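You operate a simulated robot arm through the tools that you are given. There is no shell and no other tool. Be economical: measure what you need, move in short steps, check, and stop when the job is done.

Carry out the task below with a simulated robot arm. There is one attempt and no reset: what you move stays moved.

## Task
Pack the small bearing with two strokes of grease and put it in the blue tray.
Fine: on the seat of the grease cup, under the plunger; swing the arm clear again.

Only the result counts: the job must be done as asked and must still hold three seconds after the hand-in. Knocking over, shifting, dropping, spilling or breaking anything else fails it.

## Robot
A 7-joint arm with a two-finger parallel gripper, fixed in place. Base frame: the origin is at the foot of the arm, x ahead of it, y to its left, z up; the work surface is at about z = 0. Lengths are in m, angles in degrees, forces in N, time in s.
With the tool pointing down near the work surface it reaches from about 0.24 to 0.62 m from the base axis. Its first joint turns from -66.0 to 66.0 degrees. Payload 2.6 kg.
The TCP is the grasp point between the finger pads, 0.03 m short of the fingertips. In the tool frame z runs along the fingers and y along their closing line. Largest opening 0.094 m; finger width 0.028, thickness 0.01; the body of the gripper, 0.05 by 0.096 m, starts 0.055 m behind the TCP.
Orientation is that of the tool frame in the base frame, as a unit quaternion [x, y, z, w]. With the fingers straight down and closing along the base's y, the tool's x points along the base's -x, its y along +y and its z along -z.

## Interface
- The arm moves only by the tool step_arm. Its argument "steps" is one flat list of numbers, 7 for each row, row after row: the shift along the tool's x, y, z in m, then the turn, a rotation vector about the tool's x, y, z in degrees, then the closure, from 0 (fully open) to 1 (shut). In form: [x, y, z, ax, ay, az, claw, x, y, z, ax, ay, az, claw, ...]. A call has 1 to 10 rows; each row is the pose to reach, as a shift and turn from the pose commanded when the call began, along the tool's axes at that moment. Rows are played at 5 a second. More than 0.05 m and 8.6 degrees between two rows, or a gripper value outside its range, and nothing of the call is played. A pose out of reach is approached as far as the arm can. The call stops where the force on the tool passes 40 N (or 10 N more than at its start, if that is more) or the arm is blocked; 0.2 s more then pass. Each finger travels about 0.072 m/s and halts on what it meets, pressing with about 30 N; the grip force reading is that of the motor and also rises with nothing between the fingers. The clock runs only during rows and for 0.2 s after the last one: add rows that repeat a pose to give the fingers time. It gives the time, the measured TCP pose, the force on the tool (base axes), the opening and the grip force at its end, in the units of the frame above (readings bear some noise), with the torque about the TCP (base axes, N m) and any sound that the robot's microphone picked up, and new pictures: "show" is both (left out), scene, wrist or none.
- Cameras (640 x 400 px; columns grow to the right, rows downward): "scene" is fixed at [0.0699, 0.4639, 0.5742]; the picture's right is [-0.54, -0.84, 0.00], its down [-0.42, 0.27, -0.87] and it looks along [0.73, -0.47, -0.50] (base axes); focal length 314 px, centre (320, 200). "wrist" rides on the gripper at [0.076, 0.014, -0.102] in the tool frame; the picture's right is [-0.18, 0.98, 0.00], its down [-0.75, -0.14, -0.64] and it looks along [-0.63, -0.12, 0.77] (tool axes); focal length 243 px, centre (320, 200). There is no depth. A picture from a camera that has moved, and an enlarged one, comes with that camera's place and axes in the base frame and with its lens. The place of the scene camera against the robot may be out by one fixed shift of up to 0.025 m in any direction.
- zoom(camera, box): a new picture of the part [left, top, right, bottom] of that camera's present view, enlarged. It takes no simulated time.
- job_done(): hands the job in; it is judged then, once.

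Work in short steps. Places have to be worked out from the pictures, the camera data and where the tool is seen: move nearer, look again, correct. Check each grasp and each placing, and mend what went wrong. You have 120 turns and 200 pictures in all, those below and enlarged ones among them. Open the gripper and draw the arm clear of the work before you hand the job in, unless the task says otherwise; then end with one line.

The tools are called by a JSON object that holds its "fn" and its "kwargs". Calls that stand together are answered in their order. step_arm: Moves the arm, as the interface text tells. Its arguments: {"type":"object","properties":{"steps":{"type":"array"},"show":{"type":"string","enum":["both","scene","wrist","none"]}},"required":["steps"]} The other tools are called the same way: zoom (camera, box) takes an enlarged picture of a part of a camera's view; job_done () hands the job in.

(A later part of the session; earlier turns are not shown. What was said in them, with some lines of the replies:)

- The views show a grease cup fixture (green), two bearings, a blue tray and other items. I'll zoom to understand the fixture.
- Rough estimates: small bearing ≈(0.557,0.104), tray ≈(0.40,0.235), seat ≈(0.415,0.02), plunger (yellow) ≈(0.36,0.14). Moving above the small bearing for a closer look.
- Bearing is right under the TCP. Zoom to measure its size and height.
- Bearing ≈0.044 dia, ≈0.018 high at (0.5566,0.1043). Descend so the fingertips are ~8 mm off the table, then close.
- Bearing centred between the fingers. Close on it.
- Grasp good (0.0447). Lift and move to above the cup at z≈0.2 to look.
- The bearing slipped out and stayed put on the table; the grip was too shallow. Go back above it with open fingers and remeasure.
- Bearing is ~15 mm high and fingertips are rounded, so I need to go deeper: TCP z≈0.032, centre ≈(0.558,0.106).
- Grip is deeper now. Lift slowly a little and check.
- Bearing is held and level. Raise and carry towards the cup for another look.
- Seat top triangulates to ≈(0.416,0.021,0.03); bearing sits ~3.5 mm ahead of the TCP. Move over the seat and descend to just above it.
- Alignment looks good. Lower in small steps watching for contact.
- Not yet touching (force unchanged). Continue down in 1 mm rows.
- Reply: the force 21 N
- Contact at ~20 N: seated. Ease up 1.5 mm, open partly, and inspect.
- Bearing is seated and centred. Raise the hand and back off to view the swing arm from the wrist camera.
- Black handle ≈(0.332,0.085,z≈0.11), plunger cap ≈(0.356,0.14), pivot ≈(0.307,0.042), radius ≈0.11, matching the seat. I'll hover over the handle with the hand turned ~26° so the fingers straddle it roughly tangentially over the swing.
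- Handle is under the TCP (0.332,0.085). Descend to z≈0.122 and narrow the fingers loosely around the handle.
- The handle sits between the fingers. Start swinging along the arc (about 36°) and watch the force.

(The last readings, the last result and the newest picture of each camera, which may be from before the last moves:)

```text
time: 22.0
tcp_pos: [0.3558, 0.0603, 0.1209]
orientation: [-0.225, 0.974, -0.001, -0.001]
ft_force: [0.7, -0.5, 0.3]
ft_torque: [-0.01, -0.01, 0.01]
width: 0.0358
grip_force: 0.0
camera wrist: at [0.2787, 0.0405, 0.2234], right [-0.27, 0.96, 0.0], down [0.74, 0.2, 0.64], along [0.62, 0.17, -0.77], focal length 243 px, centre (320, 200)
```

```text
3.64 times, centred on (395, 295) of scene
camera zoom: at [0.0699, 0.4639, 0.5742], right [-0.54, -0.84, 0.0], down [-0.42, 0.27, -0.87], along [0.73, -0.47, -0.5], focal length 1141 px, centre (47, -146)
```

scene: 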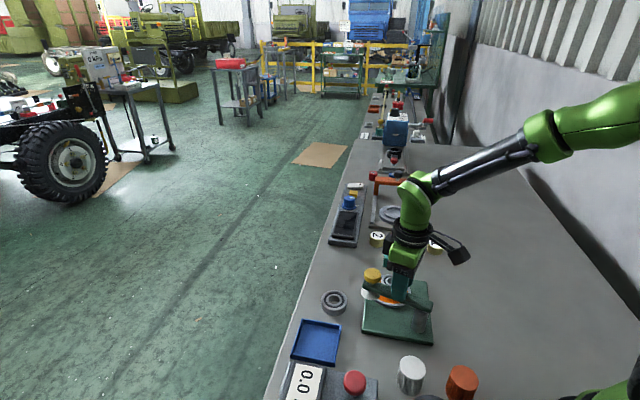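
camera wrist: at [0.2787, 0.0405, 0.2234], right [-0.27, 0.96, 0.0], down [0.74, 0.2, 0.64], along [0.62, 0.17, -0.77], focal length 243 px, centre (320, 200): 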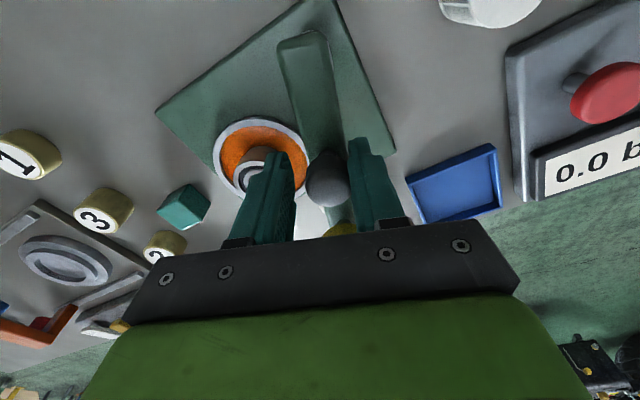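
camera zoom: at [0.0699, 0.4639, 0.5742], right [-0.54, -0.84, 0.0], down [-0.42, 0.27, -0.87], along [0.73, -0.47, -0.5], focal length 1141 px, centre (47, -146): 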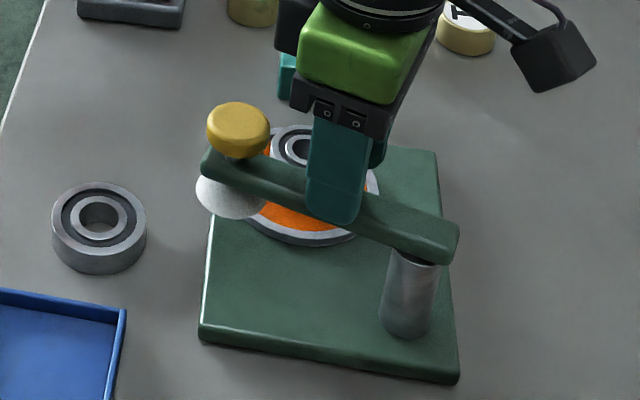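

Swings freely. Continue toward the seat angle (−9°).

{"fn": "step_arm", "kwargs": {"steps": [0.0008, -0.0082, 0, 0, 0, 0, 0.62, 0.0028, -0.0161, 0, 0, 0, 0, 0.62, 0.0059, -0.0238, 0, 0, 0, 0, 0.62, 0.0095, -0.0297, 0, 0, 0, 0, 0.62]}}

{"fn": "zoom", "kwargs": {"camera": "scene", "box": [340, 230, 450, 340]}}

{"fn": "zoom", "kwargs": {"camera": "wrist", "box": [200, 0, 440, 240]}}

```text
time: 23.0
tcp_pos: [0.3572, 0.0303, 0.121]
orientation: [-0.225, 0.974, 0.0, 0.0]
ft_force: [1.6, -0.9, 1.2]
ft_torque: [0.0, 0.02, -0.01]
width: 0.0355
grip_force: 0.1
camera wrist: at [0.2829, 0.0098, 0.2232], right [-0.27, 0.96, 0.0], down [0.74, 0.2, 0.64], along [0.62, 0.17, -0.77], focal length 243 px, centre (320, 200)
```

scene: 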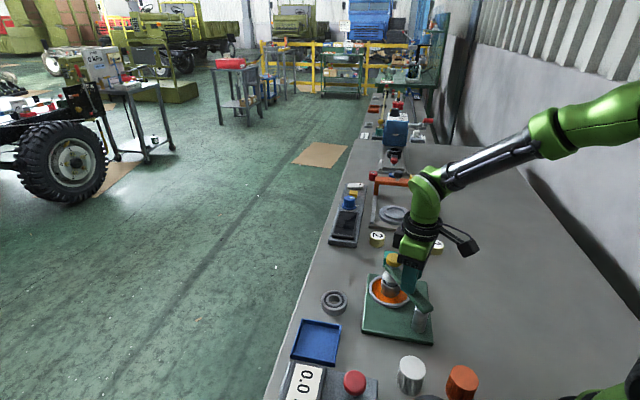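
wrist: 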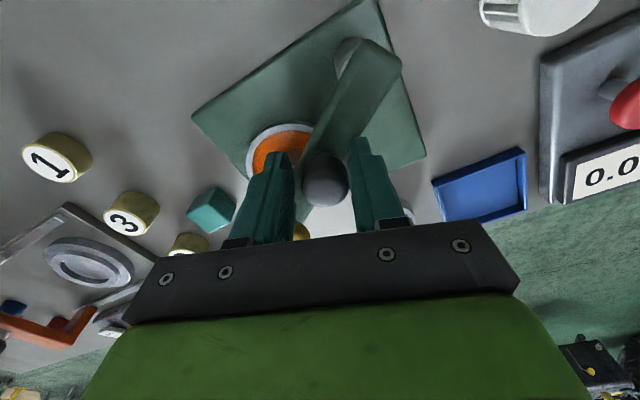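

```text
3.64 times, centred on (395, 285) of scene
camera zoom: at [0.0699, 0.4639, 0.5742], right [-0.54, -0.84, 0.0], down [-0.42, 0.27, -0.87], along [0.73, -0.47, -0.5], focal length 1141 px, centre (47, -109)
```

zoom: 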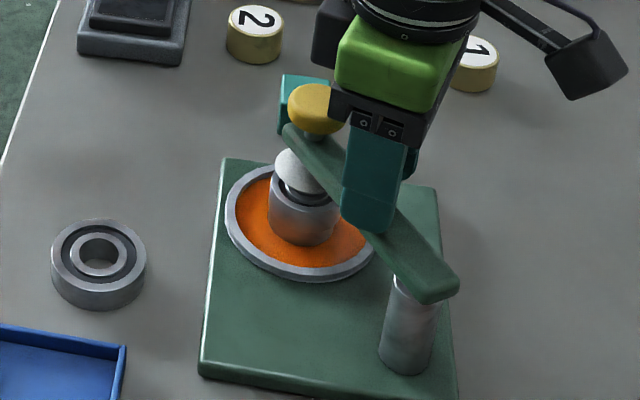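

```text
1.67 times, centred on (320, 120) of wrist
camera zoom: at [0.2829, 0.0098, 0.2232], right [-0.27, 0.96, 0.0], down [0.74, 0.2, 0.64], along [0.62, 0.17, -0.77], focal length 404 px, centre (320, 333)
```

zoom: 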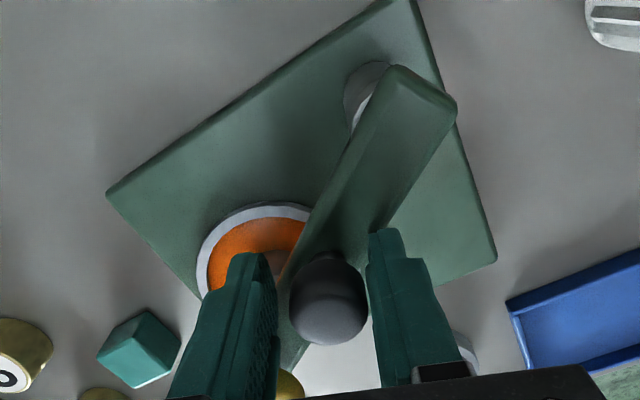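

Arm at about −6°; the target is ≈ −9.4°. Nudge ~3 mm more, then open and raise to inspect alignment.

{"fn": "step_arm", "kwargs": {"steps": [0.0009, -0.0013, 0, 0, 0, 0, 0.62, 0.0017, -0.0025, 0, 0, 0, 0, 0.62, 0.0017, -0.0025, 0, 0, 0, 0, 0.5, 0.0017, -0.0025, -0.03, 0, 0, 0, 0.4, 0.0017, -0.0025, -0.07, 0, 0, 0, 0.4, 0.0217, -0.0025, -0.1, 0, 0, 0, 0.4, 0.0517, -0.0025, -0.1, 0, 0, 0, 0.4, 0.0517, -0.0025, -0.1, 0, 0, 0, 0.4]}}

{"fn": "zoom", "kwargs": {"camera": "scene", "box": [350, 230, 440, 320]}}

{"fn": "zoom", "kwargs": {"camera": "wrist", "box": [200, 0, 440, 240]}}

```text
time: 24.8
tcp_pos: [0.3141, 0.0065, 0.2213]
orientation: [-0.225, 0.974, 0.0, 0.001]
ft_force: [-0.1, 0.2, -0.9]
ft_torque: [0.0, 0.02, 0.01]
width: 0.0564
grip_force: 0.0
camera wrist: at [0.2385, -0.0144, 0.3232], right [-0.27, 0.96, 0.0], down [0.74, 0.2, 0.64], along [0.62, 0.17, -0.77], focal length 243 px, centre (320, 200)
```

scene: 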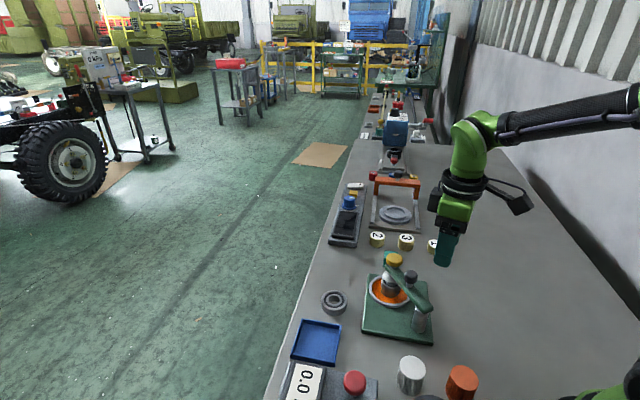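
wrist: 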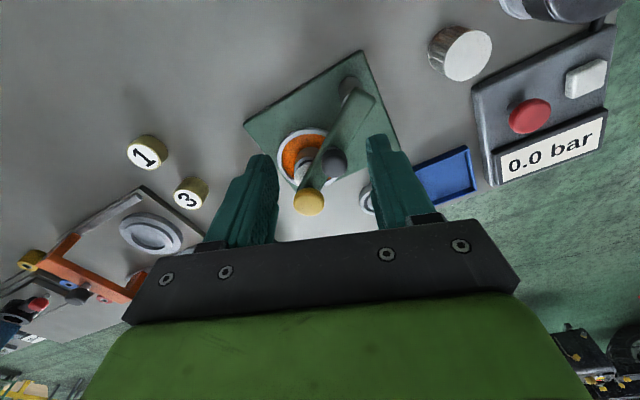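

```text
4.44 times, centred on (395, 275) of scene
camera zoom: at [0.0699, 0.4639, 0.5742], right [-0.54, -0.84, 0.0], down [-0.42, 0.27, -0.87], along [0.73, -0.47, -0.5], focal length 1394 px, centre (-13, -133)
```

zoom: 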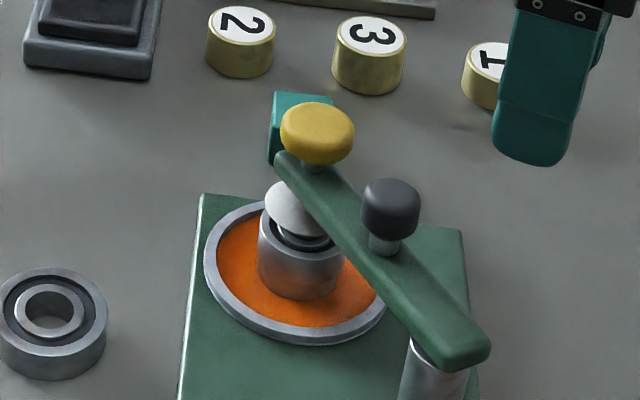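

```text
1.67 times, centred on (320, 120) of wrist
camera zoom: at [0.2385, -0.0144, 0.3232], right [-0.27, 0.96, 0.0], down [0.74, 0.2, 0.64], along [0.62, 0.17, -0.77], focal length 404 px, centre (320, 333)
```

zoom: 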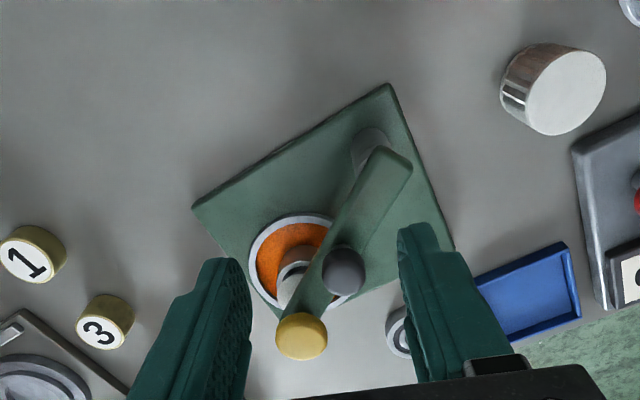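

Plunger cap measures (0.414,0.021), right over the seat (0.416,0.021), and the scene view agrees. Move over the cap with closed fingers at z≈0.165.

{"fn": "step_arm", "kwargs": {"steps": [-0.03, -0.0103, 0, 0, 0, 0, 1, -0.06, -0.0206, 0, 0, 0, 0, 1, -0.0968, -0.0309, 0, 0, 0, 0, 1, -0.0968, -0.0309, 0.03, 0, 0, 0, 1, -0.0968, -0.0309, 0.055, 0, 0, 0, 1, -0.0968, -0.0309, 0.055, 0, 0, 0, 1]}}

{"fn": "zoom", "kwargs": {"camera": "scene", "box": [350, 220, 440, 310]}}

{"fn": "zoom", "kwargs": {"camera": "wrist", "box": [240, 60, 400, 220]}}

```text
time: 26.2
tcp_pos: [0.4129, 0.0209, 0.1659]
orientation: [-0.225, 0.974, 0.0, 0.001]
ft_force: [-1.0, -0.8, 0.3]
ft_torque: [-0.02, 0.0, -0.01]
width: 0.0
grip_force: 30.0
camera wrist: at [0.338, 0.0006, 0.2684], right [-0.27, 0.96, 0.0], down [0.74, 0.2, 0.64], along [0.62, 0.17, -0.77], focal length 243 px, centre (320, 200)
```

scene: 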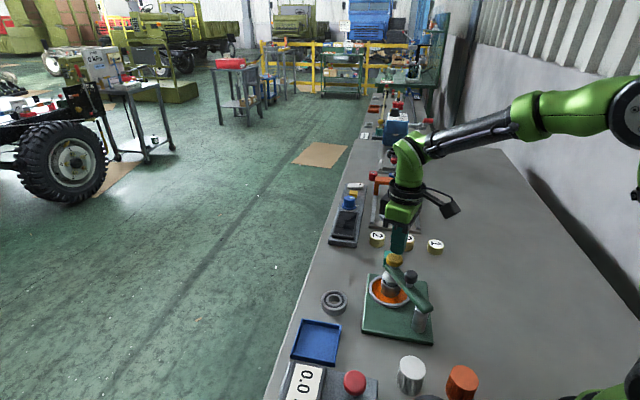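
wrist: 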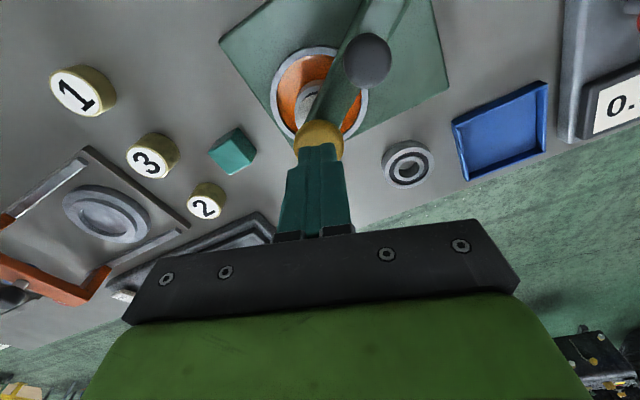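

```text
4.44 times, centred on (395, 265) of scene
camera zoom: at [0.0699, 0.4639, 0.5742], right [-0.54, -0.84, 0.0], down [-0.42, 0.27, -0.87], along [0.73, -0.47, -0.5], focal length 1394 px, centre (-13, -89)
```

zoom: 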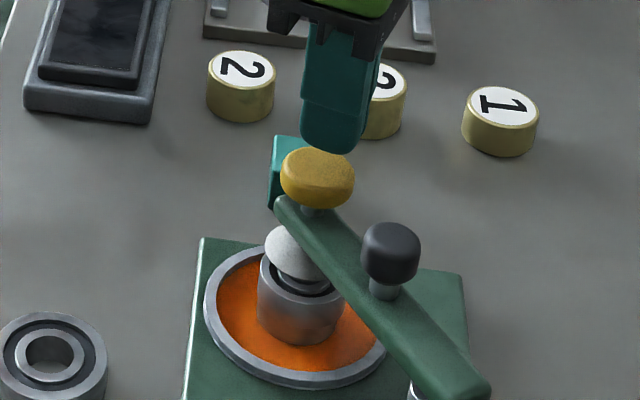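

```text
2.50 times, centred on (320, 140) of wrist
camera zoom: at [0.338, 0.0006, 0.2684], right [-0.27, 0.96, 0.0], down [0.74, 0.2, 0.64], along [0.62, 0.17, -0.77], focal length 606 px, centre (320, 350)
```

zoom: 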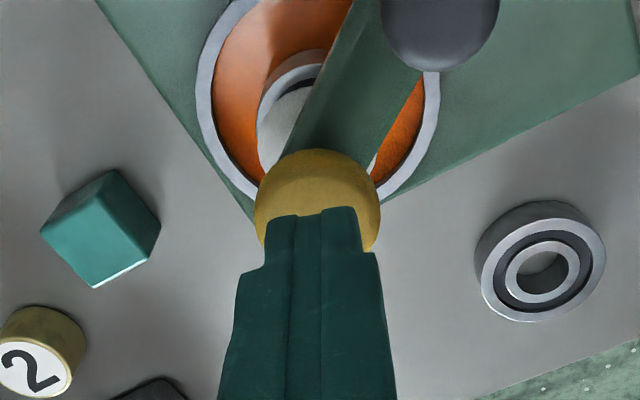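

Tips are centred above the cap. Press down slowly, watching force and sound.

{"fn": "step_arm", "kwargs": {"steps": [0, 0, 0.004, 0, 0, 0, 1, 0, 0, 0.008, 0, 0, 0, 1, 0, 0, 0.011, 0, 0, 0, 1, 0, 0, 0.014, 0, 0, 0, 1], "show": "none"}}

{"fn": "zoom", "kwargs": {"camera": "scene", "box": [350, 220, 440, 310]}}

```text
time: 27.2
tcp_pos: [0.4132, 0.0211, 0.1521]
orientation: [-0.227, 0.974, -0.001, 0.0]
ft_force: [0.2, 0.3, -0.4]
ft_torque: [0.02, 0.0, -0.01]
width: 0.0001
grip_force: 29.8
```

```text
4.44 times, centred on (395, 265) of scene
camera zoom: at [0.0699, 0.4639, 0.5742], right [-0.54, -0.84, 0.0], down [-0.42, 0.27, -0.87], along [0.73, -0.47, -0.5], focal length 1394 px, centre (-13, -89)
```

zoom: 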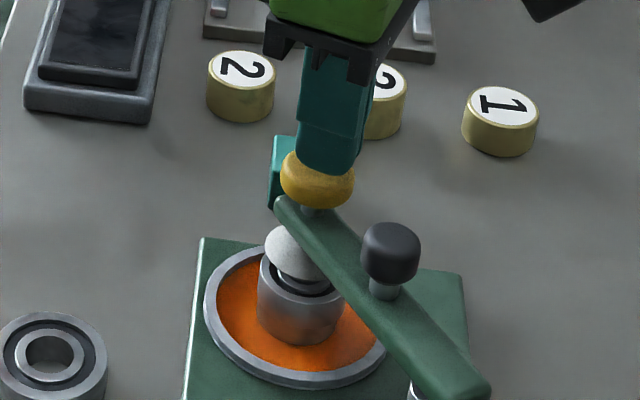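

No contact yet. Shift a few mm toward the cap's centre as the scene view suggests, and continue pressing.

{"fn": "step_arm", "kwargs": {"steps": [-0.003, 0.0018, 0, 0, 0, 0, 1, -0.003, 0.0018, 0.002, 0, 0, 0, 1, -0.003, 0.0018, 0.004, 0, 0, 0, 1, -0.003, 0.0018, 0.006, 0, 0, 0, 1, -0.003, 0.0018, 0.008, 0, 0, 0, 1], "show": "none"}}

{"fn": "zoom", "kwargs": {"camera": "scene", "box": [350, 220, 440, 310]}}

```text
time: 28.4
tcp_pos: [0.4155, 0.0237, 0.1442]
orientation: [-0.225, 0.974, 0.0, 0.0]
ft_force: [0.2, 0.8, 2.1]
ft_torque: [0.0, 0.07, 0.03]
width: 0.0002
grip_force: 30.0
```

```text
4.44 times, centred on (395, 265) of scene
camera zoom: at [0.0699, 0.4639, 0.5742], right [-0.54, -0.84, 0.0], down [-0.42, 0.27, -0.87], along [0.73, -0.47, -0.5], focal length 1394 px, centre (-13, -89)
```

zoom: 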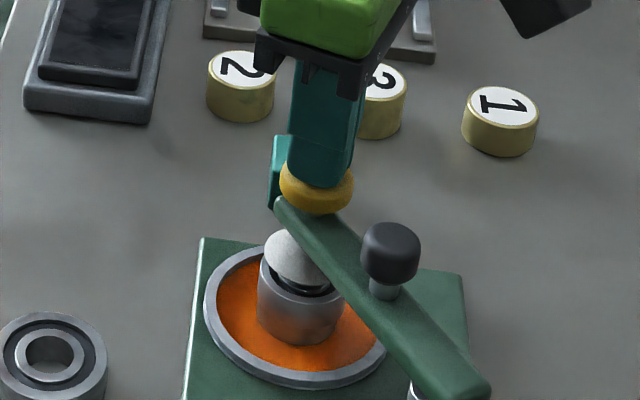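

Contact (2 N); cap is going down and the dome is descending onto the bearing. Continue.

{"fn": "step_arm", "kwargs": {"steps": [0, 0, 0.002, 0, 0, 0, 1, 0, 0, 0.004, 0, 0, 0, 1, 0, 0, 0.006, 0, 0, 0, 1, 0, 0, 0.008, 0, 0, 0, 1, 0, 0, 0.01, 0, 0, 0, 1, 0, 0, 0.012, 0, 0, 0, 1], "show": "none"}}

{"fn": "zoom", "kwargs": {"camera": "scene", "box": [350, 220, 440, 310]}}

```text
time: 29.6
tcp_pos: [0.4157, 0.0246, 0.1395]
orientation: [-0.224, 0.975, 0.0, 0.002]
ft_force: [-3.6, -0.3, 9.7]
ft_torque: [-0.04, 0.23, 0.02]
width: 0.0
grip_force: 30.4
heard: click
stopped in row 6: the force on the tool passed its limit at 45 N (the readings are from after the stop); the commanded pose is now the measured one
```

```text
4.44 times, centred on (395, 265) of scene
camera zoom: at [0.0699, 0.4639, 0.5742], right [-0.54, -0.84, 0.0], down [-0.42, 0.27, -0.87], along [0.73, -0.47, -0.5], focal length 1394 px, centre (-13, -89)
```

zoom: 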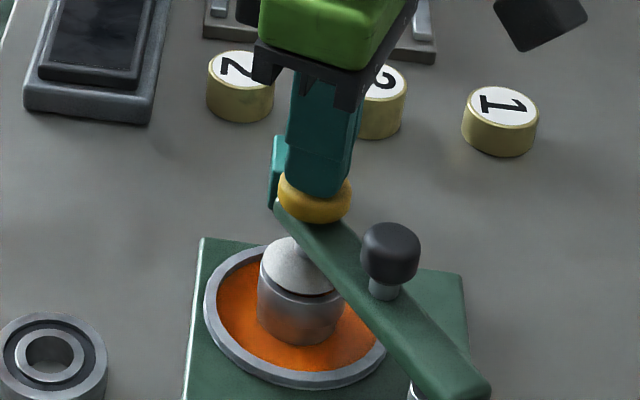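

A click: stroke one done. Raise fully so the plunger returns, and check.

{"fn": "step_arm", "kwargs": {"steps": [0, 0, -0.005, 0, 0, 0, 1, 0, 0, -0.012, 0, 0, 0, 1, 0, 0, -0.016, 0, 0, 0, 1, 0, 0, -0.016, 0, 0, 0, 1, 0, 0, -0.016, 0, 0, 0, 1], "show": "none"}}

{"fn": "zoom", "kwargs": {"camera": "scene", "box": [350, 220, 440, 310]}}

```text
time: 30.8
tcp_pos: [0.4159, 0.0242, 0.153]
orientation: [-0.224, 0.975, 0.0, 0.002]
ft_force: [-0.2, -0.2, -0.1]
ft_torque: [0.0, -0.04, 0.03]
width: 0.0
grip_force: 30.0
```

```text
4.44 times, centred on (395, 265) of scene
camera zoom: at [0.0699, 0.4639, 0.5742], right [-0.54, -0.84, 0.0], down [-0.42, 0.27, -0.87], along [0.73, -0.47, -0.5], focal length 1394 px, centre (-13, -89)
```

zoom: 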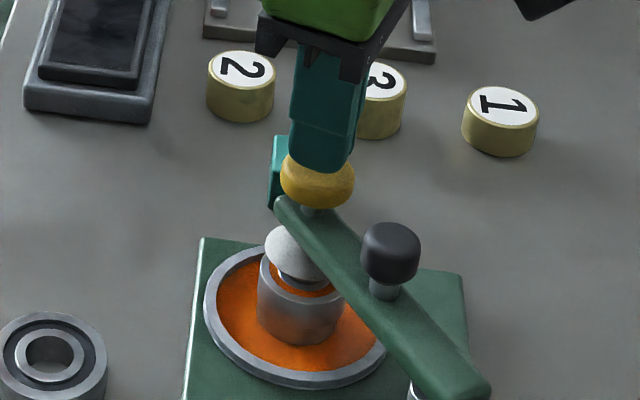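

Plunger returned, grease is visible in the bearing. Second stroke.

{"fn": "step_arm", "kwargs": {"steps": [0, 0, 0.004, 0, 0, 0, 1, 0, 0, 0.008, 0, 0, 0, 1, 0, 0, 0.01, 0, 0, 0, 1, 0, 0, 0.012, 0, 0, 0, 1, 0, 0, 0.014, 0, 0, 0, 1, 0, 0, 0.016, 0, 0, 0, 1, 0, 0, 0.018, 0, 0, 0, 1, 0, 0, 0.02, 0, 0, 0, 1], "show": "none"}}

{"fn": "zoom", "kwargs": {"camera": "scene", "box": [350, 220, 440, 310]}}

```text
time: 32.5
tcp_pos: [0.417, 0.0237, 0.1391]
orientation: [-0.223, 0.975, 0.001, 0.003]
ft_force: [-5.1, 0.3, 11.2]
ft_torque: [-0.05, 0.29, 0.02]
width: 0.0
grip_force: 29.9
heard: click
stopped in row 8: the force on the tool passed its limit at 45 N (the readings are from after the stop); the commanded pose is now the measured one
```

```text
4.44 times, centred on (395, 265) of scene
camera zoom: at [0.0699, 0.4639, 0.5742], right [-0.54, -0.84, 0.0], down [-0.42, 0.27, -0.87], along [0.73, -0.47, -0.5], focal length 1394 px, centre (-13, -89)
```

zoom: 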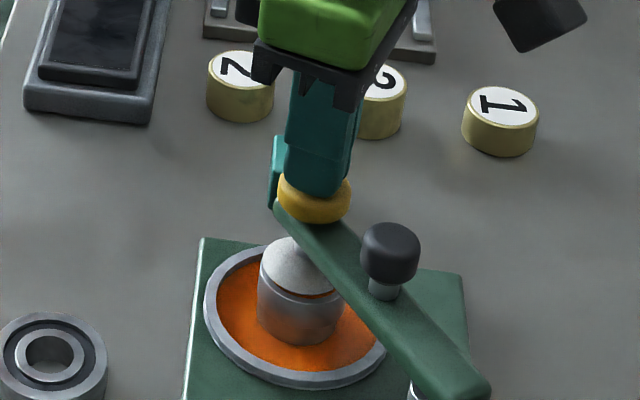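

Second click. Raise and move over the black handle.

{"fn": "step_arm", "kwargs": {"steps": [0, 0, -0.02, 0, 0, 0, 1, 0, 0, -0.05, 0, 0, 0, 1, 0.025, 0.017, -0.06, 0, 0, 0, 0.5, 0.0491, 0.0338, -0.06, 0, 0, 0, 0, 0.0491, 0.0338, -0.05, 0, 0, 0, 0, 0.0491, 0.0338, -0.05, 0, 0, 0, 0]}}

{"fn": "zoom", "kwargs": {"camera": "scene", "box": [350, 220, 440, 310]}}

{"fn": "zoom", "kwargs": {"camera": "wrist", "box": [220, 40, 420, 240]}}

```text
time: 33.9
tcp_pos: [0.3567, 0.0348, 0.1874]
orientation: [-0.223, 0.975, 0.001, 0.003]
ft_force: [-0.5, -0.7, 0.7]
ft_torque: [0.02, 0.01, 0.0]
width: 0.094
grip_force: 0.0
camera wrist: at [0.2818, 0.0124, 0.2886], right [-0.26, 0.96, 0.0], down [0.74, 0.2, 0.65], along [0.62, 0.17, -0.76], focal length 243 px, centre (320, 200)
```

scene: 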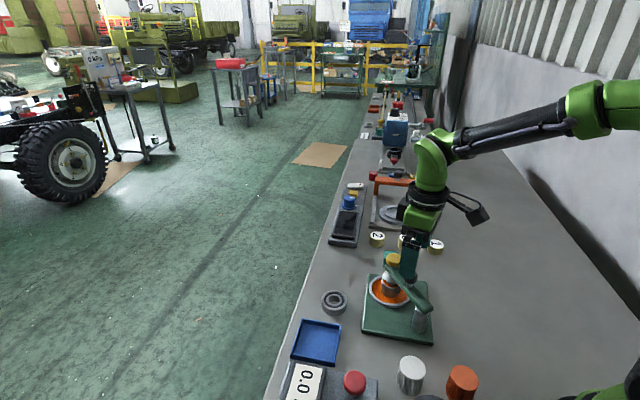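
wrist: 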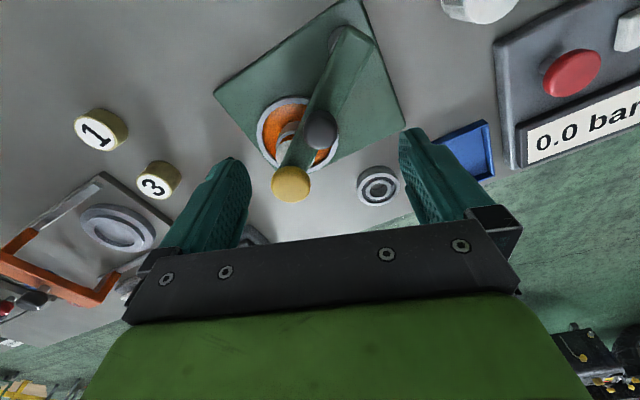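

```text
4.44 times, centred on (395, 265) of scene
camera zoom: at [0.0699, 0.4639, 0.5742], right [-0.54, -0.84, 0.0], down [-0.42, 0.27, -0.87], along [0.73, -0.47, -0.5], focal length 1394 px, centre (-13, -89)
```

zoom: 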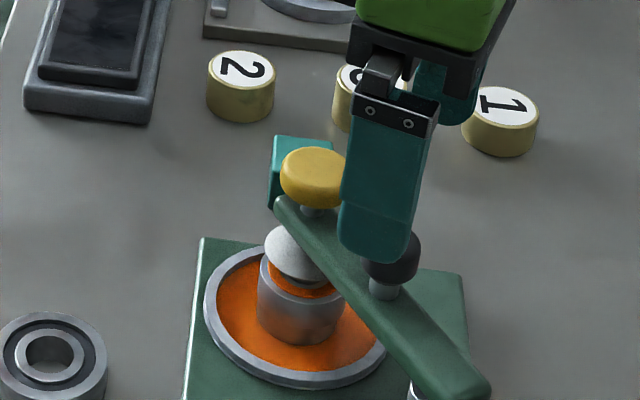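

```text
2.00 times, centred on (320, 140) of wrist
camera zoom: at [0.2818, 0.0124, 0.2886], right [-0.26, 0.96, 0.0], down [0.74, 0.2, 0.65], along [0.62, 0.17, -0.76], focal length 485 px, centre (320, 320)
```

zoom: 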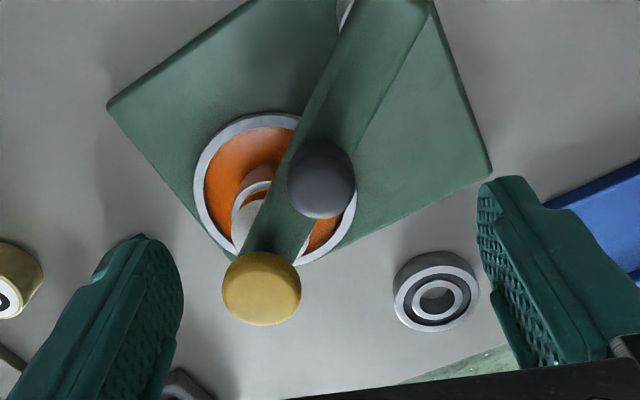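

Handle at (0.358,0.034), just under the TCP. Descend and narrow around it.

{"fn": "step_arm", "kwargs": {"steps": [-0.0008, 0, 0.03, 0, 0, 0, 0, -0.0008, 0, 0.066, 0, 0, 0, 0, -0.0008, 0, 0.066, 0, 0, 0, 0.4, -0.0008, 0, 0.066, 0, 0, 0, 0.62, -0.0008, 0, 0.066, 0, 0, 0, 0.62], "show": "none"}}

{"fn": "zoom", "kwargs": {"camera": "wrist", "box": [220, 40, 420, 240]}}

```text
time: 35.1
tcp_pos: [0.3592, 0.0335, 0.1219]
orientation: [-0.223, 0.975, 0.001, 0.002]
ft_force: [-0.5, 0.7, 0.6]
ft_torque: [0.02, -0.02, -0.01]
width: 0.0355
grip_force: 0.0
```

```text
2.00 times, centred on (320, 140) of wrist
camera zoom: at [0.2833, 0.0123, 0.2231], right [-0.26, 0.96, 0.0], down [0.74, 0.2, 0.65], along [0.62, 0.17, -0.76], focal length 485 px, centre (320, 320)
```

zoom: 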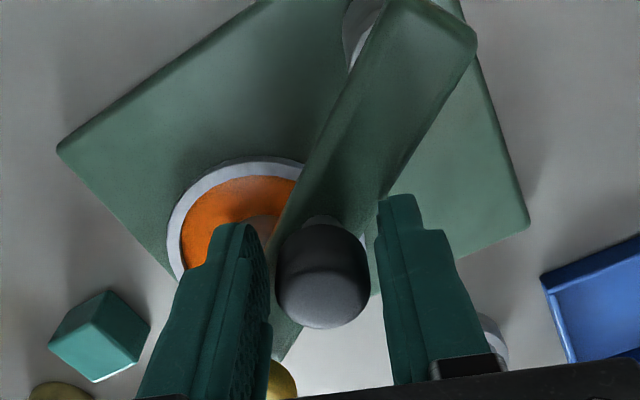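

Handle is between the fingers. Swing the arm back along the arc.

{"fn": "step_arm", "kwargs": {"steps": [-0.0037, 0.0074, 0, 0, 0, 0, 0.62, -0.0062, 0.0152, 0, 0, 0, 0, 0.62, -0.0075, 0.0234, 0, 0, 0, 0, 0.62, -0.0073, 0.0317, 0, 0, 0, 0, 0.62, -0.006, 0.0398, 0, 0, 0, 0, 0.62, -0.0033, 0.0477, 0, 0, 0, 0, 0.62, 0.0004, 0.055, 0, 0, 0, 0, 0.62, 0.0048, 0.061, 0, 0, 0, 0, 0.62]}}

{"fn": "zoom", "kwargs": {"camera": "scene", "box": [340, 240, 450, 350]}}

```text
time: 36.9
tcp_pos: [0.3269, 0.0857, 0.1205]
orientation: [-0.224, 0.975, 0.0, 0.002]
ft_force: [-0.1, -0.8, -0.3]
ft_torque: [0.05, 0.04, 0.0]
width: 0.0357
grip_force: 0.1
camera wrist: at [0.2514, 0.0663, 0.2223], right [-0.26, 0.97, 0.0], down [0.74, 0.2, 0.65], along [0.62, 0.17, -0.76], focal length 243 px, centre (320, 200)
```

scene: 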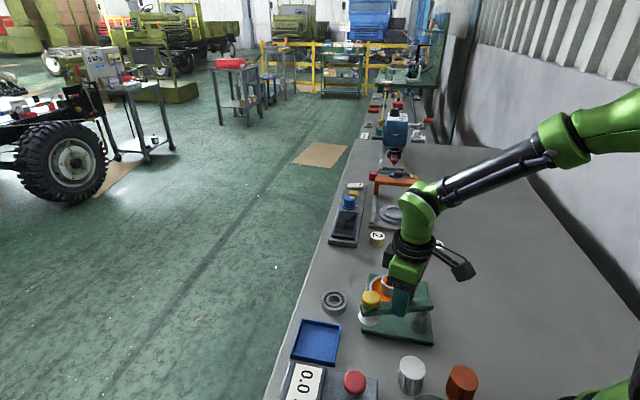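
wrist: 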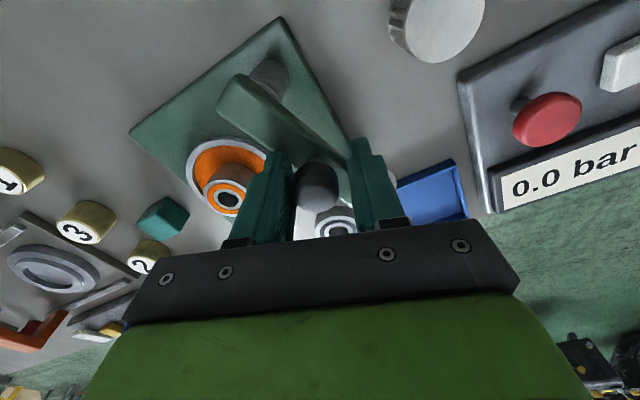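

```text
3.64 times, centred on (395, 295) of scene
camera zoom: at [0.0699, 0.4639, 0.5742], right [-0.54, -0.84, 0.0], down [-0.42, 0.27, -0.87], along [0.73, -0.47, -0.5], focal length 1141 px, centre (47, -146)
```

zoom: 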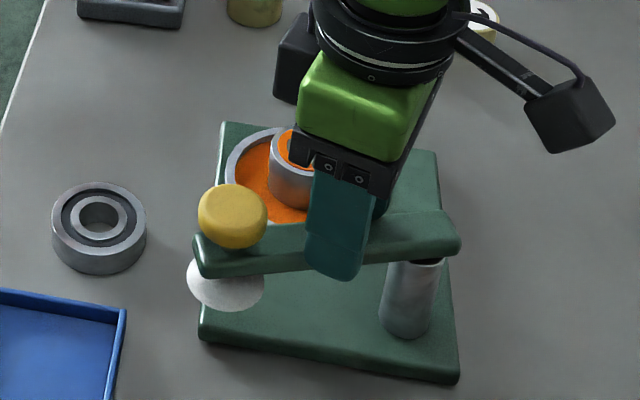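

Arm is back at its original clear place. Open, raise, turn the hand back and move over the bearing.

{"fn": "step_arm", "kwargs": {"steps": [0, 0, 0, 0, 0, 0, 0.4, 0, 0, -0.035, 0, 0, 0, 0.4, 0, 0, -0.07, 0, 0, 0, 0, -0.0126, -0.024, -0.07, 0, 0, 6.5, 0, -0.0252, -0.048, -0.07, 0, 0, 13, 0, -0.0378, -0.072, -0.07, 0, 0, 19.5, 0, -0.0505, -0.0959, -0.07, 0, 0, 26, 0, -0.0505, -0.0959, -0.07, 0, 0, 26, 0]}}

{"fn": "zoom", "kwargs": {"camera": "wrist", "box": [220, 0, 420, 130]}}

{"fn": "zoom", "kwargs": {"camera": "scene", "box": [340, 240, 450, 350]}}

```text
time: 38.7
tcp_pos: [0.4145, 0.0211, 0.1916]
orientation: [0.003, 1.0, 0.001, 0.002]
ft_force: [-1.4, -0.2, -0.1]
ft_torque: [0.03, -0.01, 0.03]
width: 0.0938
grip_force: 0.1
camera wrist: at [0.3371, 0.036, 0.2926], right [0.19, 0.98, 0.0], down [0.75, -0.15, 0.65], along [0.63, -0.12, -0.76], focal length 243 px, centre (320, 200)
```

scene: 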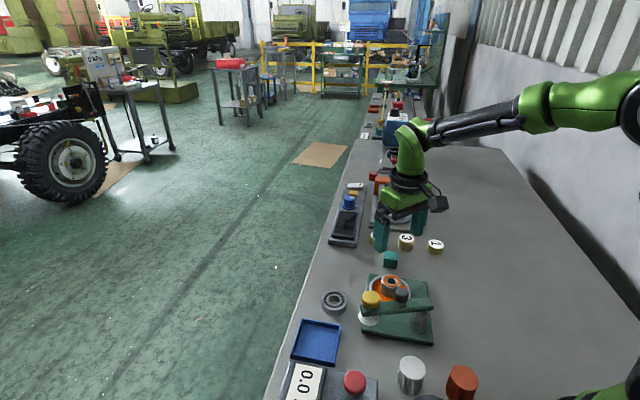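
wrist: 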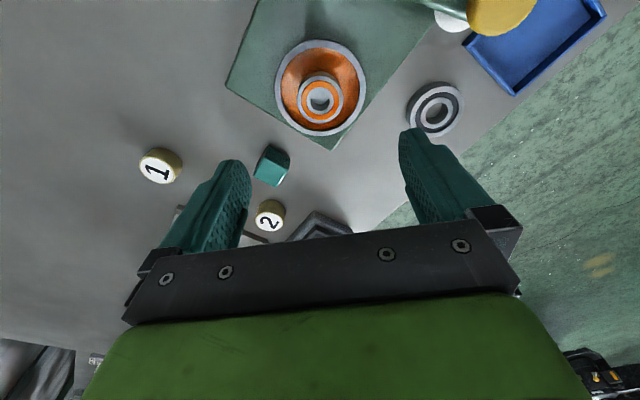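

```text
3.08 times, centred on (320, 65) of wrist
camera zoom: at [0.3371, 0.036, 0.2926], right [0.19, 0.98, 0.0], down [0.75, -0.15, 0.65], along [0.63, -0.12, -0.76], focal length 746 px, centre (320, 615)
```

zoom: 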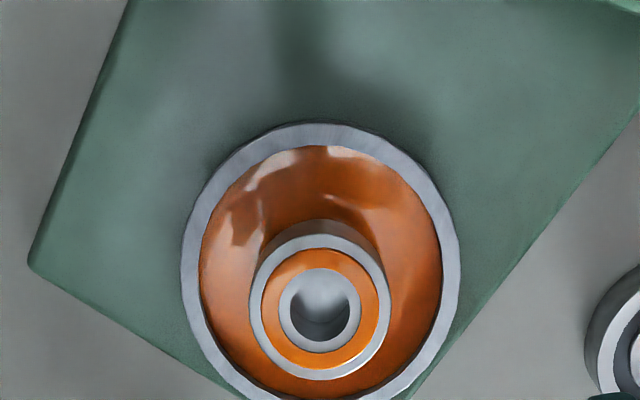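

```text
3.64 times, centred on (395, 295) of scene
camera zoom: at [0.0699, 0.4639, 0.5742], right [-0.54, -0.84, 0.0], down [-0.42, 0.27, -0.87], along [0.73, -0.47, -0.5], focal length 1141 px, centre (47, -146)
```

zoom: 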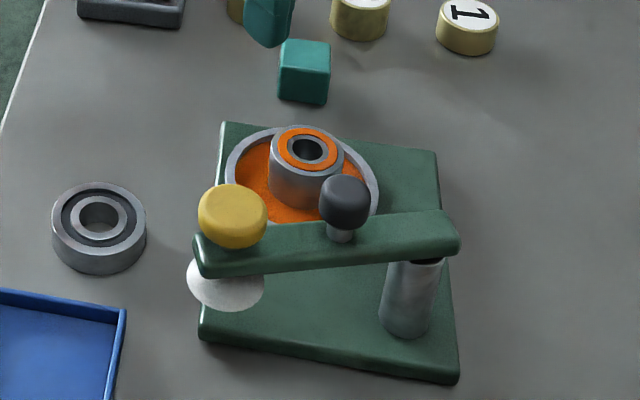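

Bearing is packed (orange ring). Descend on it with fingers at 66 mm, then grip.

{"fn": "step_arm", "kwargs": {"steps": [-0.002, 0.0006, 0.03, 0, 0, 0, 0.3, -0.002, 0.0006, 0.065, 0, 0, 0, 0.3, -0.002, 0.0006, 0.1, 0, 0, 0, 0.3, -0.002, 0.0006, 0.12, 0, 0, 0, 0.3, -0.002, 0.0006, 0.13, 0, 0, 0, 0.3, -0.002, 0.0006, 0.13, 0, 0, 0, 0.3], "show": "none"}}

{"fn": "zoom", "kwargs": {"camera": "wrist", "box": [220, 60, 420, 220]}}

{"fn": "zoom", "kwargs": {"camera": "scene", "box": [360, 250, 430, 310]}}

```text
time: 40.1
tcp_pos: [0.4177, 0.0217, 0.0613]
orientation: [0.002, 1.0, 0.001, 0.003]
ft_force: [-0.7, 0.8, -0.5]
ft_torque: [-0.02, 0.04, -0.01]
width: 0.0658
grip_force: 0.2
```

```text
2.50 times, centred on (320, 140) of wrist
camera zoom: at [0.3401, 0.0366, 0.1628], right [0.19, 0.98, 0.0], down [0.75, -0.14, 0.65], along [0.63, -0.12, -0.76], focal length 606 px, centre (320, 350)
```

zoom: 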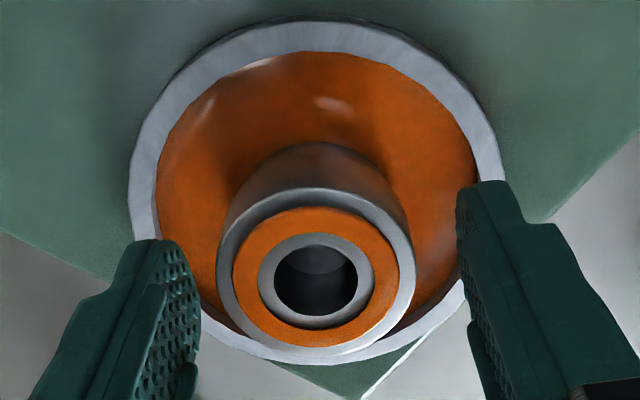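

```text
6.67 times, centred on (395, 280) of scene
camera zoom: at [0.0699, 0.4639, 0.5742], right [-0.54, -0.84, 0.0], down [-0.42, 0.27, -0.87], along [0.73, -0.47, -0.5], focal length 2092 px, centre (-180, -333)
```

zoom: 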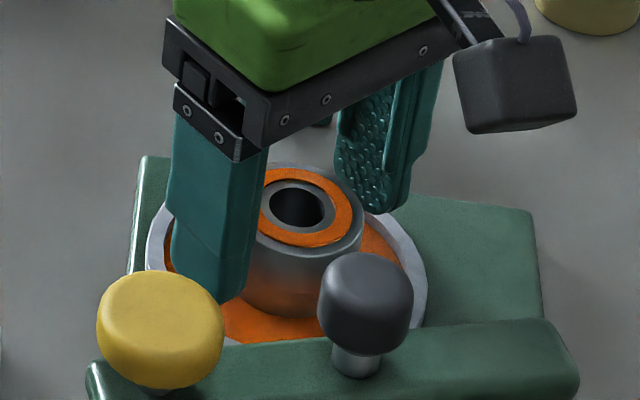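

Bearing is slightly to the −y side; shift 1.5 mm and close gently.

{"fn": "step_arm", "kwargs": {"steps": [0.001, -0.0015, 0, 0, 0, 0, 0.3, 0.001, -0.0015, 0, 0, 0, 0, 0.45, 0.001, -0.0015, 0, 0, 0, 0, 1, 0.001, -0.0015, 0, 0, 0, 0, 1, 0.001, -0.0015, 0, 0, 0, 0, 1], "show": "none"}}

{"fn": "zoom", "kwargs": {"camera": "wrist", "box": [220, 60, 420, 220]}}

```text
time: 41.3
tcp_pos: [0.4154, 0.0205, 0.0624]
orientation: [0.001, 1.0, 0.002, 0.002]
ft_force: [-0.5, -0.7, 0.6]
ft_torque: [-0.01, -0.01, 0.03]
width: 0.0445
grip_force: 29.4
```

```text
2.50 times, centred on (320, 140) of wrist
camera zoom: at [0.3392, 0.0352, 0.1632], right [0.19, 0.98, 0.0], down [0.75, -0.14, 0.65], along [0.63, -0.12, -0.76], focal length 606 px, centre (320, 350)
```

zoom: 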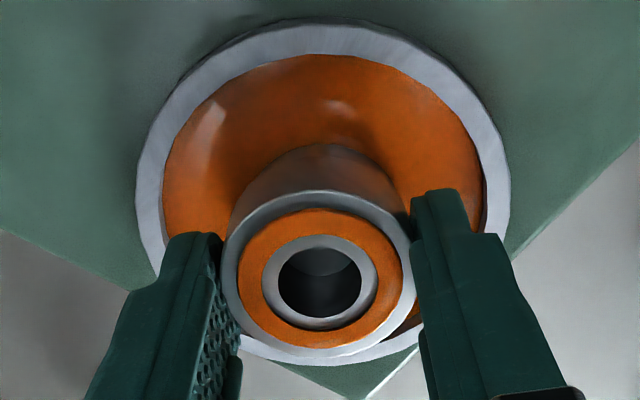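

Gripped (0.0445). Lift gently and verify.

{"fn": "step_arm", "kwargs": {"steps": [0, 0, -0.005, 0, 0, 0, 1, 0, 0, -0.015, 0, 0, 0, 1, 0, 0, -0.035, 0, 0, 0, 1, 0, 0, -0.06, 0, 0, 0, 1, 0, 0, -0.09, 0, 0, 0, 1, 0, 0, -0.13, 0, 0, 0, 1]}}

```text
time: 42.7
tcp_pos: [0.4153, 0.0203, 0.193]
orientation: [0.001, 1.0, 0.0, 0.003]
ft_force: [-0.2, -0.3, -0.7]
ft_torque: [-0.02, -0.01, 0.02]
width: 0.0443
grip_force: 29.8
camera wrist: at [0.3383, 0.0342, 0.2936], right [0.19, 0.98, 0.0], down [0.75, -0.14, 0.65], along [0.63, -0.12, -0.76], focal length 243 px, centre (320, 200)
```

scene: 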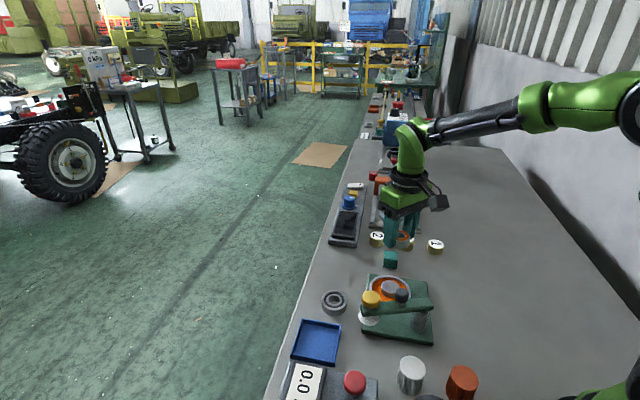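
wrist: 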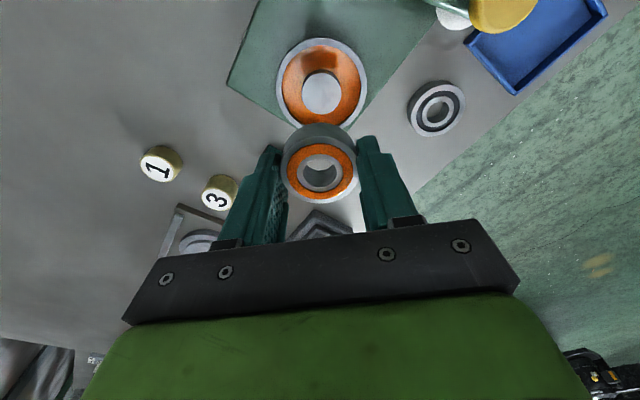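

Bearing held. Carry at height to above the tray.

{"fn": "step_arm", "kwargs": {"steps": [0.003, 0.036, 0, 0, 0, 0, 1, 0.006, 0.072, 0, 0, 0, 0, 1, 0.009, 0.108, 0, 0, 0, 0, 1, 0.012, 0.144, 0, 0, 0, 0, 1, 0.015, 0.18, 0, 0, 0, 0, 1, 0.016, 0.214, 0, 0, 0, 0, 1, 0.016, 0.214, 0.03, 0, 0, 0, 1, 0.016, 0.214, 0.06, 0, 0, 0, 1, 0.016, 0.214, 0.06, 0, 0, 0, 1]}}

{"fn": "zoom", "kwargs": {"camera": "scene", "box": [270, 270, 380, 370]}}

{"fn": "zoom", "kwargs": {"camera": "wrist", "box": [200, 0, 440, 220]}}

```text
time: 44.7
tcp_pos: [0.4001, 0.2341, 0.1316]
orientation: [0.002, 1.0, 0.001, 0.003]
ft_force: [0.3, -0.2, -1.0]
ft_torque: [0.01, 0.0, -0.02]
width: 0.0442
grip_force: 29.7
camera wrist: at [0.3233, 0.2491, 0.2332], right [0.19, 0.98, 0.0], down [0.75, -0.15, 0.65], along [0.63, -0.12, -0.76], focal length 243 px, centre (320, 200)
```

scene: 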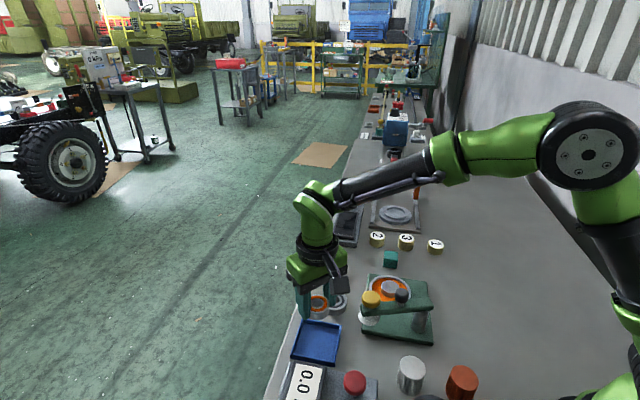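
wrist: 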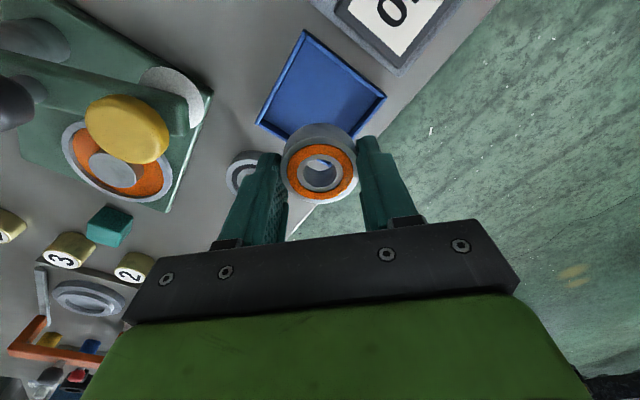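

```text
4.00 times, centred on (325, 320) of scene
camera zoom: at [0.0699, 0.4639, 0.5742], right [-0.54, -0.84, 0.0], down [-0.42, 0.27, -0.87], along [0.73, -0.47, -0.5], focal length 1255 px, centre (300, -280)
```

zoom: 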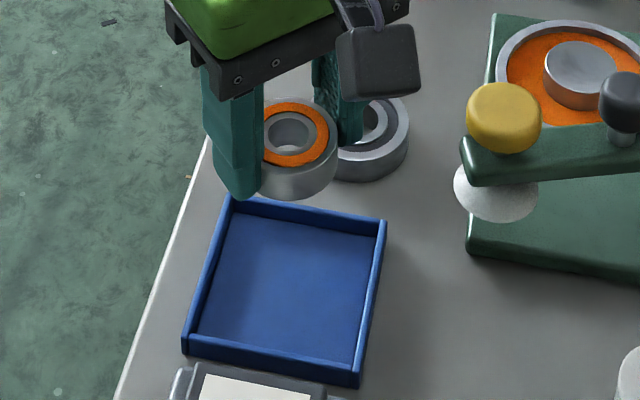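

```text
1.82 times, centred on (320, 110) of wrist
camera zoom: at [0.3233, 0.2491, 0.2332], right [0.19, 0.98, 0.0], down [0.75, -0.15, 0.65], along [0.63, -0.12, -0.76], focal length 441 px, centre (320, 364)
```

zoom: 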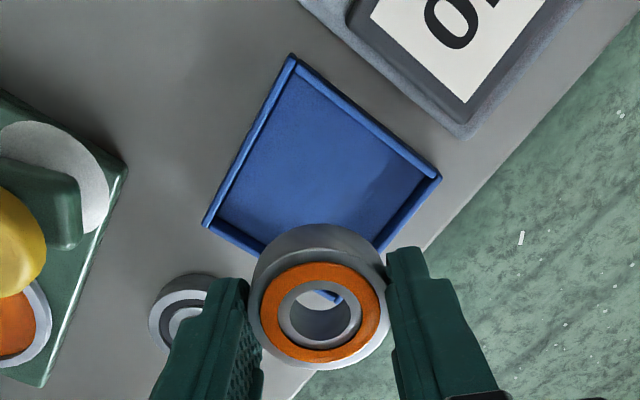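

Tray centre ≈(0.401,0.235), bearing nearly over it. Shift 3 mm back and descend to just above the floor.

{"fn": "step_arm", "kwargs": {"steps": [0.0025, 0.001, 0.03, 0, 0, 0, 1, 0.0025, 0.001, 0.06, 0, 0, 0, 1, 0.0025, 0.001, 0.08, 0, 0, 0, 1, 0.0025, 0.001, 0.09, 0, 0, 0, 1, 0.0025, 0.001, 0.09, 0, 0, 0, 1], "show": "none"}}

{"fn": "zoom", "kwargs": {"camera": "scene", "box": [270, 280, 380, 380]}}

{"fn": "zoom", "kwargs": {"camera": "wrist", "box": [200, 0, 440, 220]}}

```text
time: 45.9
tcp_pos: [0.3975, 0.2362, 0.0409]
orientation: [0.002, 1.0, 0.001, 0.003]
ft_force: [0.4, -0.7, -0.9]
ft_torque: [0.03, 0.0, 0.02]
width: 0.0445
grip_force: 29.7
```

```text
4.00 times, centred on (325, 330) of scene
camera zoom: at [0.0699, 0.4639, 0.5742], right [-0.54, -0.84, 0.0], down [-0.42, 0.27, -0.87], along [0.73, -0.47, -0.5], focal length 1255 px, centre (300, -320)
```

zoom: 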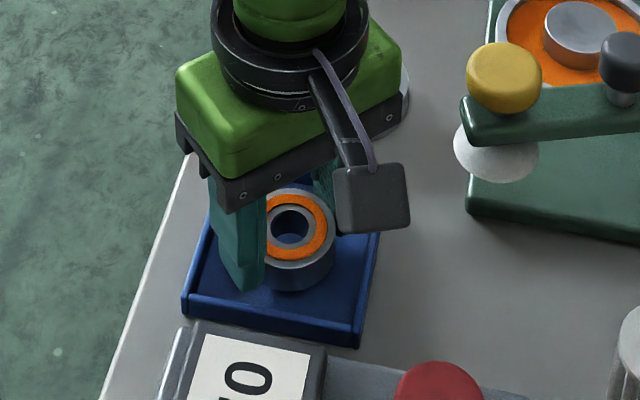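

```text
1.82 times, centred on (320, 110) of wrist
camera zoom: at [0.321, 0.2505, 0.1428], right [0.19, 0.98, 0.0], down [0.75, -0.14, 0.65], along [0.63, -0.12, -0.76], focal length 441 px, centre (320, 364)
```

zoom: 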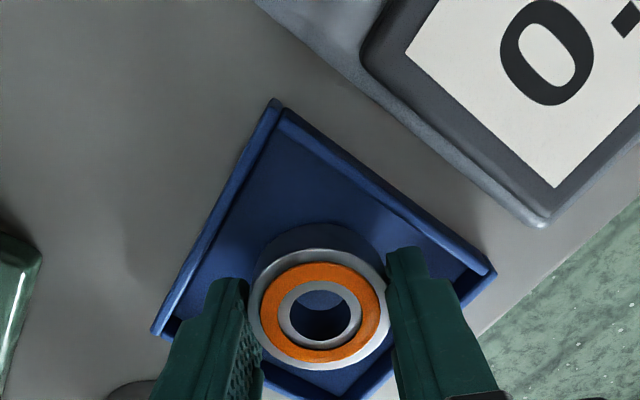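

Bearing is inside the tray walls. Lower to contact in 1 mm rows.

{"fn": "step_arm", "kwargs": {"steps": [0, 0, 0.0015, 0, 0, 0, 1, 0, 0, 0.003, 0, 0, 0, 1, 0, 0, 0.0045, 0, 0, 0, 1, 0, 0, 0.0055, 0, 0, 0, 1], "show": "none"}}

```text
time: 46.9
tcp_pos: [0.399, 0.2364, 0.037]
orientation: [0.002, 1.0, 0.002, 0.003]
ft_force: [1.0, -0.6, -1.9]
ft_torque: [-0.04, -0.04, 0.02]
width: 0.0443
grip_force: 30.4
```

{"fn": "step_arm", "kwargs": {"steps": [0, 0, 0.001, 0, 0, 0, 1, 0, 0, 0.002, 0, 0, 0, 1, 0, 0, 0.003, 0, 0, 0, 1], "show": "none"}}

```text
time: 47.7
tcp_pos: [0.3971, 0.2361, 0.0354]
orientation: [0.001, 1.0, 0.002, 0.004]
ft_force: [-5.4, -3.4, 17.9]
ft_torque: [-0.18, 0.31, 0.03]
width: 0.0443
grip_force: 30.1
```

Contact with the tray floor (18 N). Ease up, open a little, then check.

{"fn": "step_arm", "kwargs": {"steps": [0, 0, -0.0015, 0, 0, 0, 1, 0, 0, -0.0015, 0, 0, 0, 0.48, 0, 0, -0.0015, 0, 0, 0, 0.4, 0, 0, -0.0015, 0, 0, 0, 0.4, 0, 0, -0.03, 0, 0, 0, 0.4, 0, 0, -0.07, 0, 0, 0, 0.4, 0, 0, -0.11, 0, 0, 0, 0, 0, 0, -0.15, 0, 0, 0, 0]}}

{"fn": "zoom", "kwargs": {"camera": "scene", "box": [270, 240, 450, 380]}}

```text
time: 49.5
tcp_pos: [0.3971, 0.2348, 0.1826]
orientation: [0.002, 1.0, 0.001, 0.002]
ft_force: [0.6, 0.1, 0.2]
ft_torque: [-0.01, -0.03, -0.01]
width: 0.0939
grip_force: 0.1
camera wrist: at [0.3209, 0.2502, 0.2846], right [0.19, 0.98, 0.0], down [0.75, -0.14, 0.65], along [0.63, -0.12, -0.76], focal length 243 px, centre (320, 200)
```

scene: 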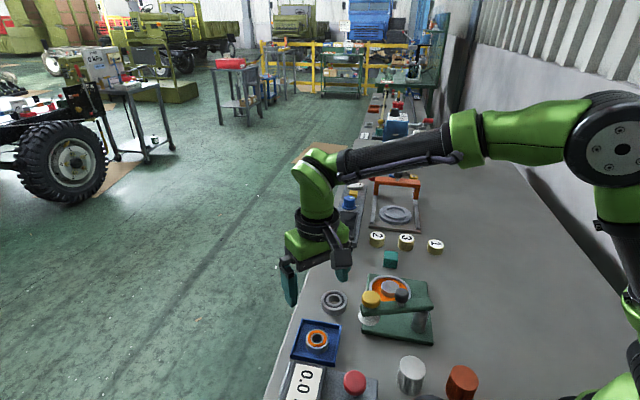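
wrist: 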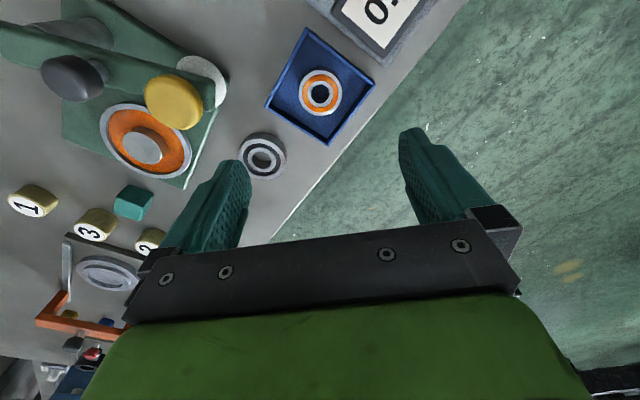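

```text
2.86 times, centred on (360, 310) of scene
camera zoom: at [0.0699, 0.4639, 0.5742], right [-0.54, -0.84, 0.0], down [-0.42, 0.27, -0.87], along [0.73, -0.47, -0.5], focal length 896 px, centre (206, -114)
```

zoom: 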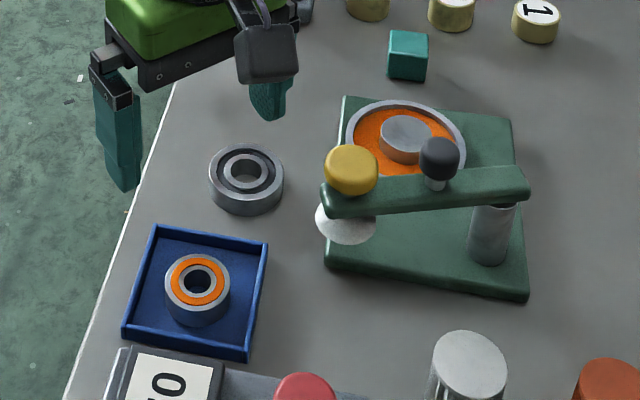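

The packed bearing lies flat in the tray, the plunger arm is clear and the hand is open and raised. Draw a bit further up and hand in.

{"fn": "step_arm", "kwargs": {"steps": [0, 0, -0.04, 0, 0, 0, 0, 0, 0, -0.08, 0, 0, 0, 0, 0, 0, -0.11, 0, 0, 0, 0], "show": "scene"}}

```text
time: 50.3
tcp_pos: [0.3962, 0.2351, 0.2942]
orientation: [0.002, 1.0, 0.001, 0.003]
ft_force: [-0.1, 0.3, 0.1]
ft_torque: [0.0, 0.01, 0.02]
width: 0.0941
grip_force: 0.0
```

scene: 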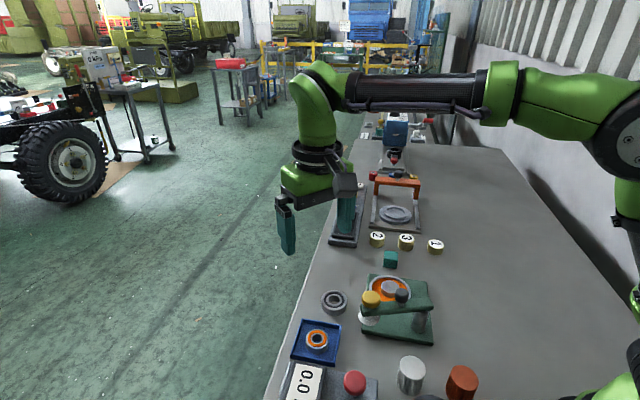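

Everything is in place; handing in.

{"fn": "job_done", "kwargs": {}}

```text
The job is handed in.
```

The small bearing got two strokes of grease (one click each) and now lies flat in the blue tray; the plunger arm is swung back clear, and nothing else looks moved.
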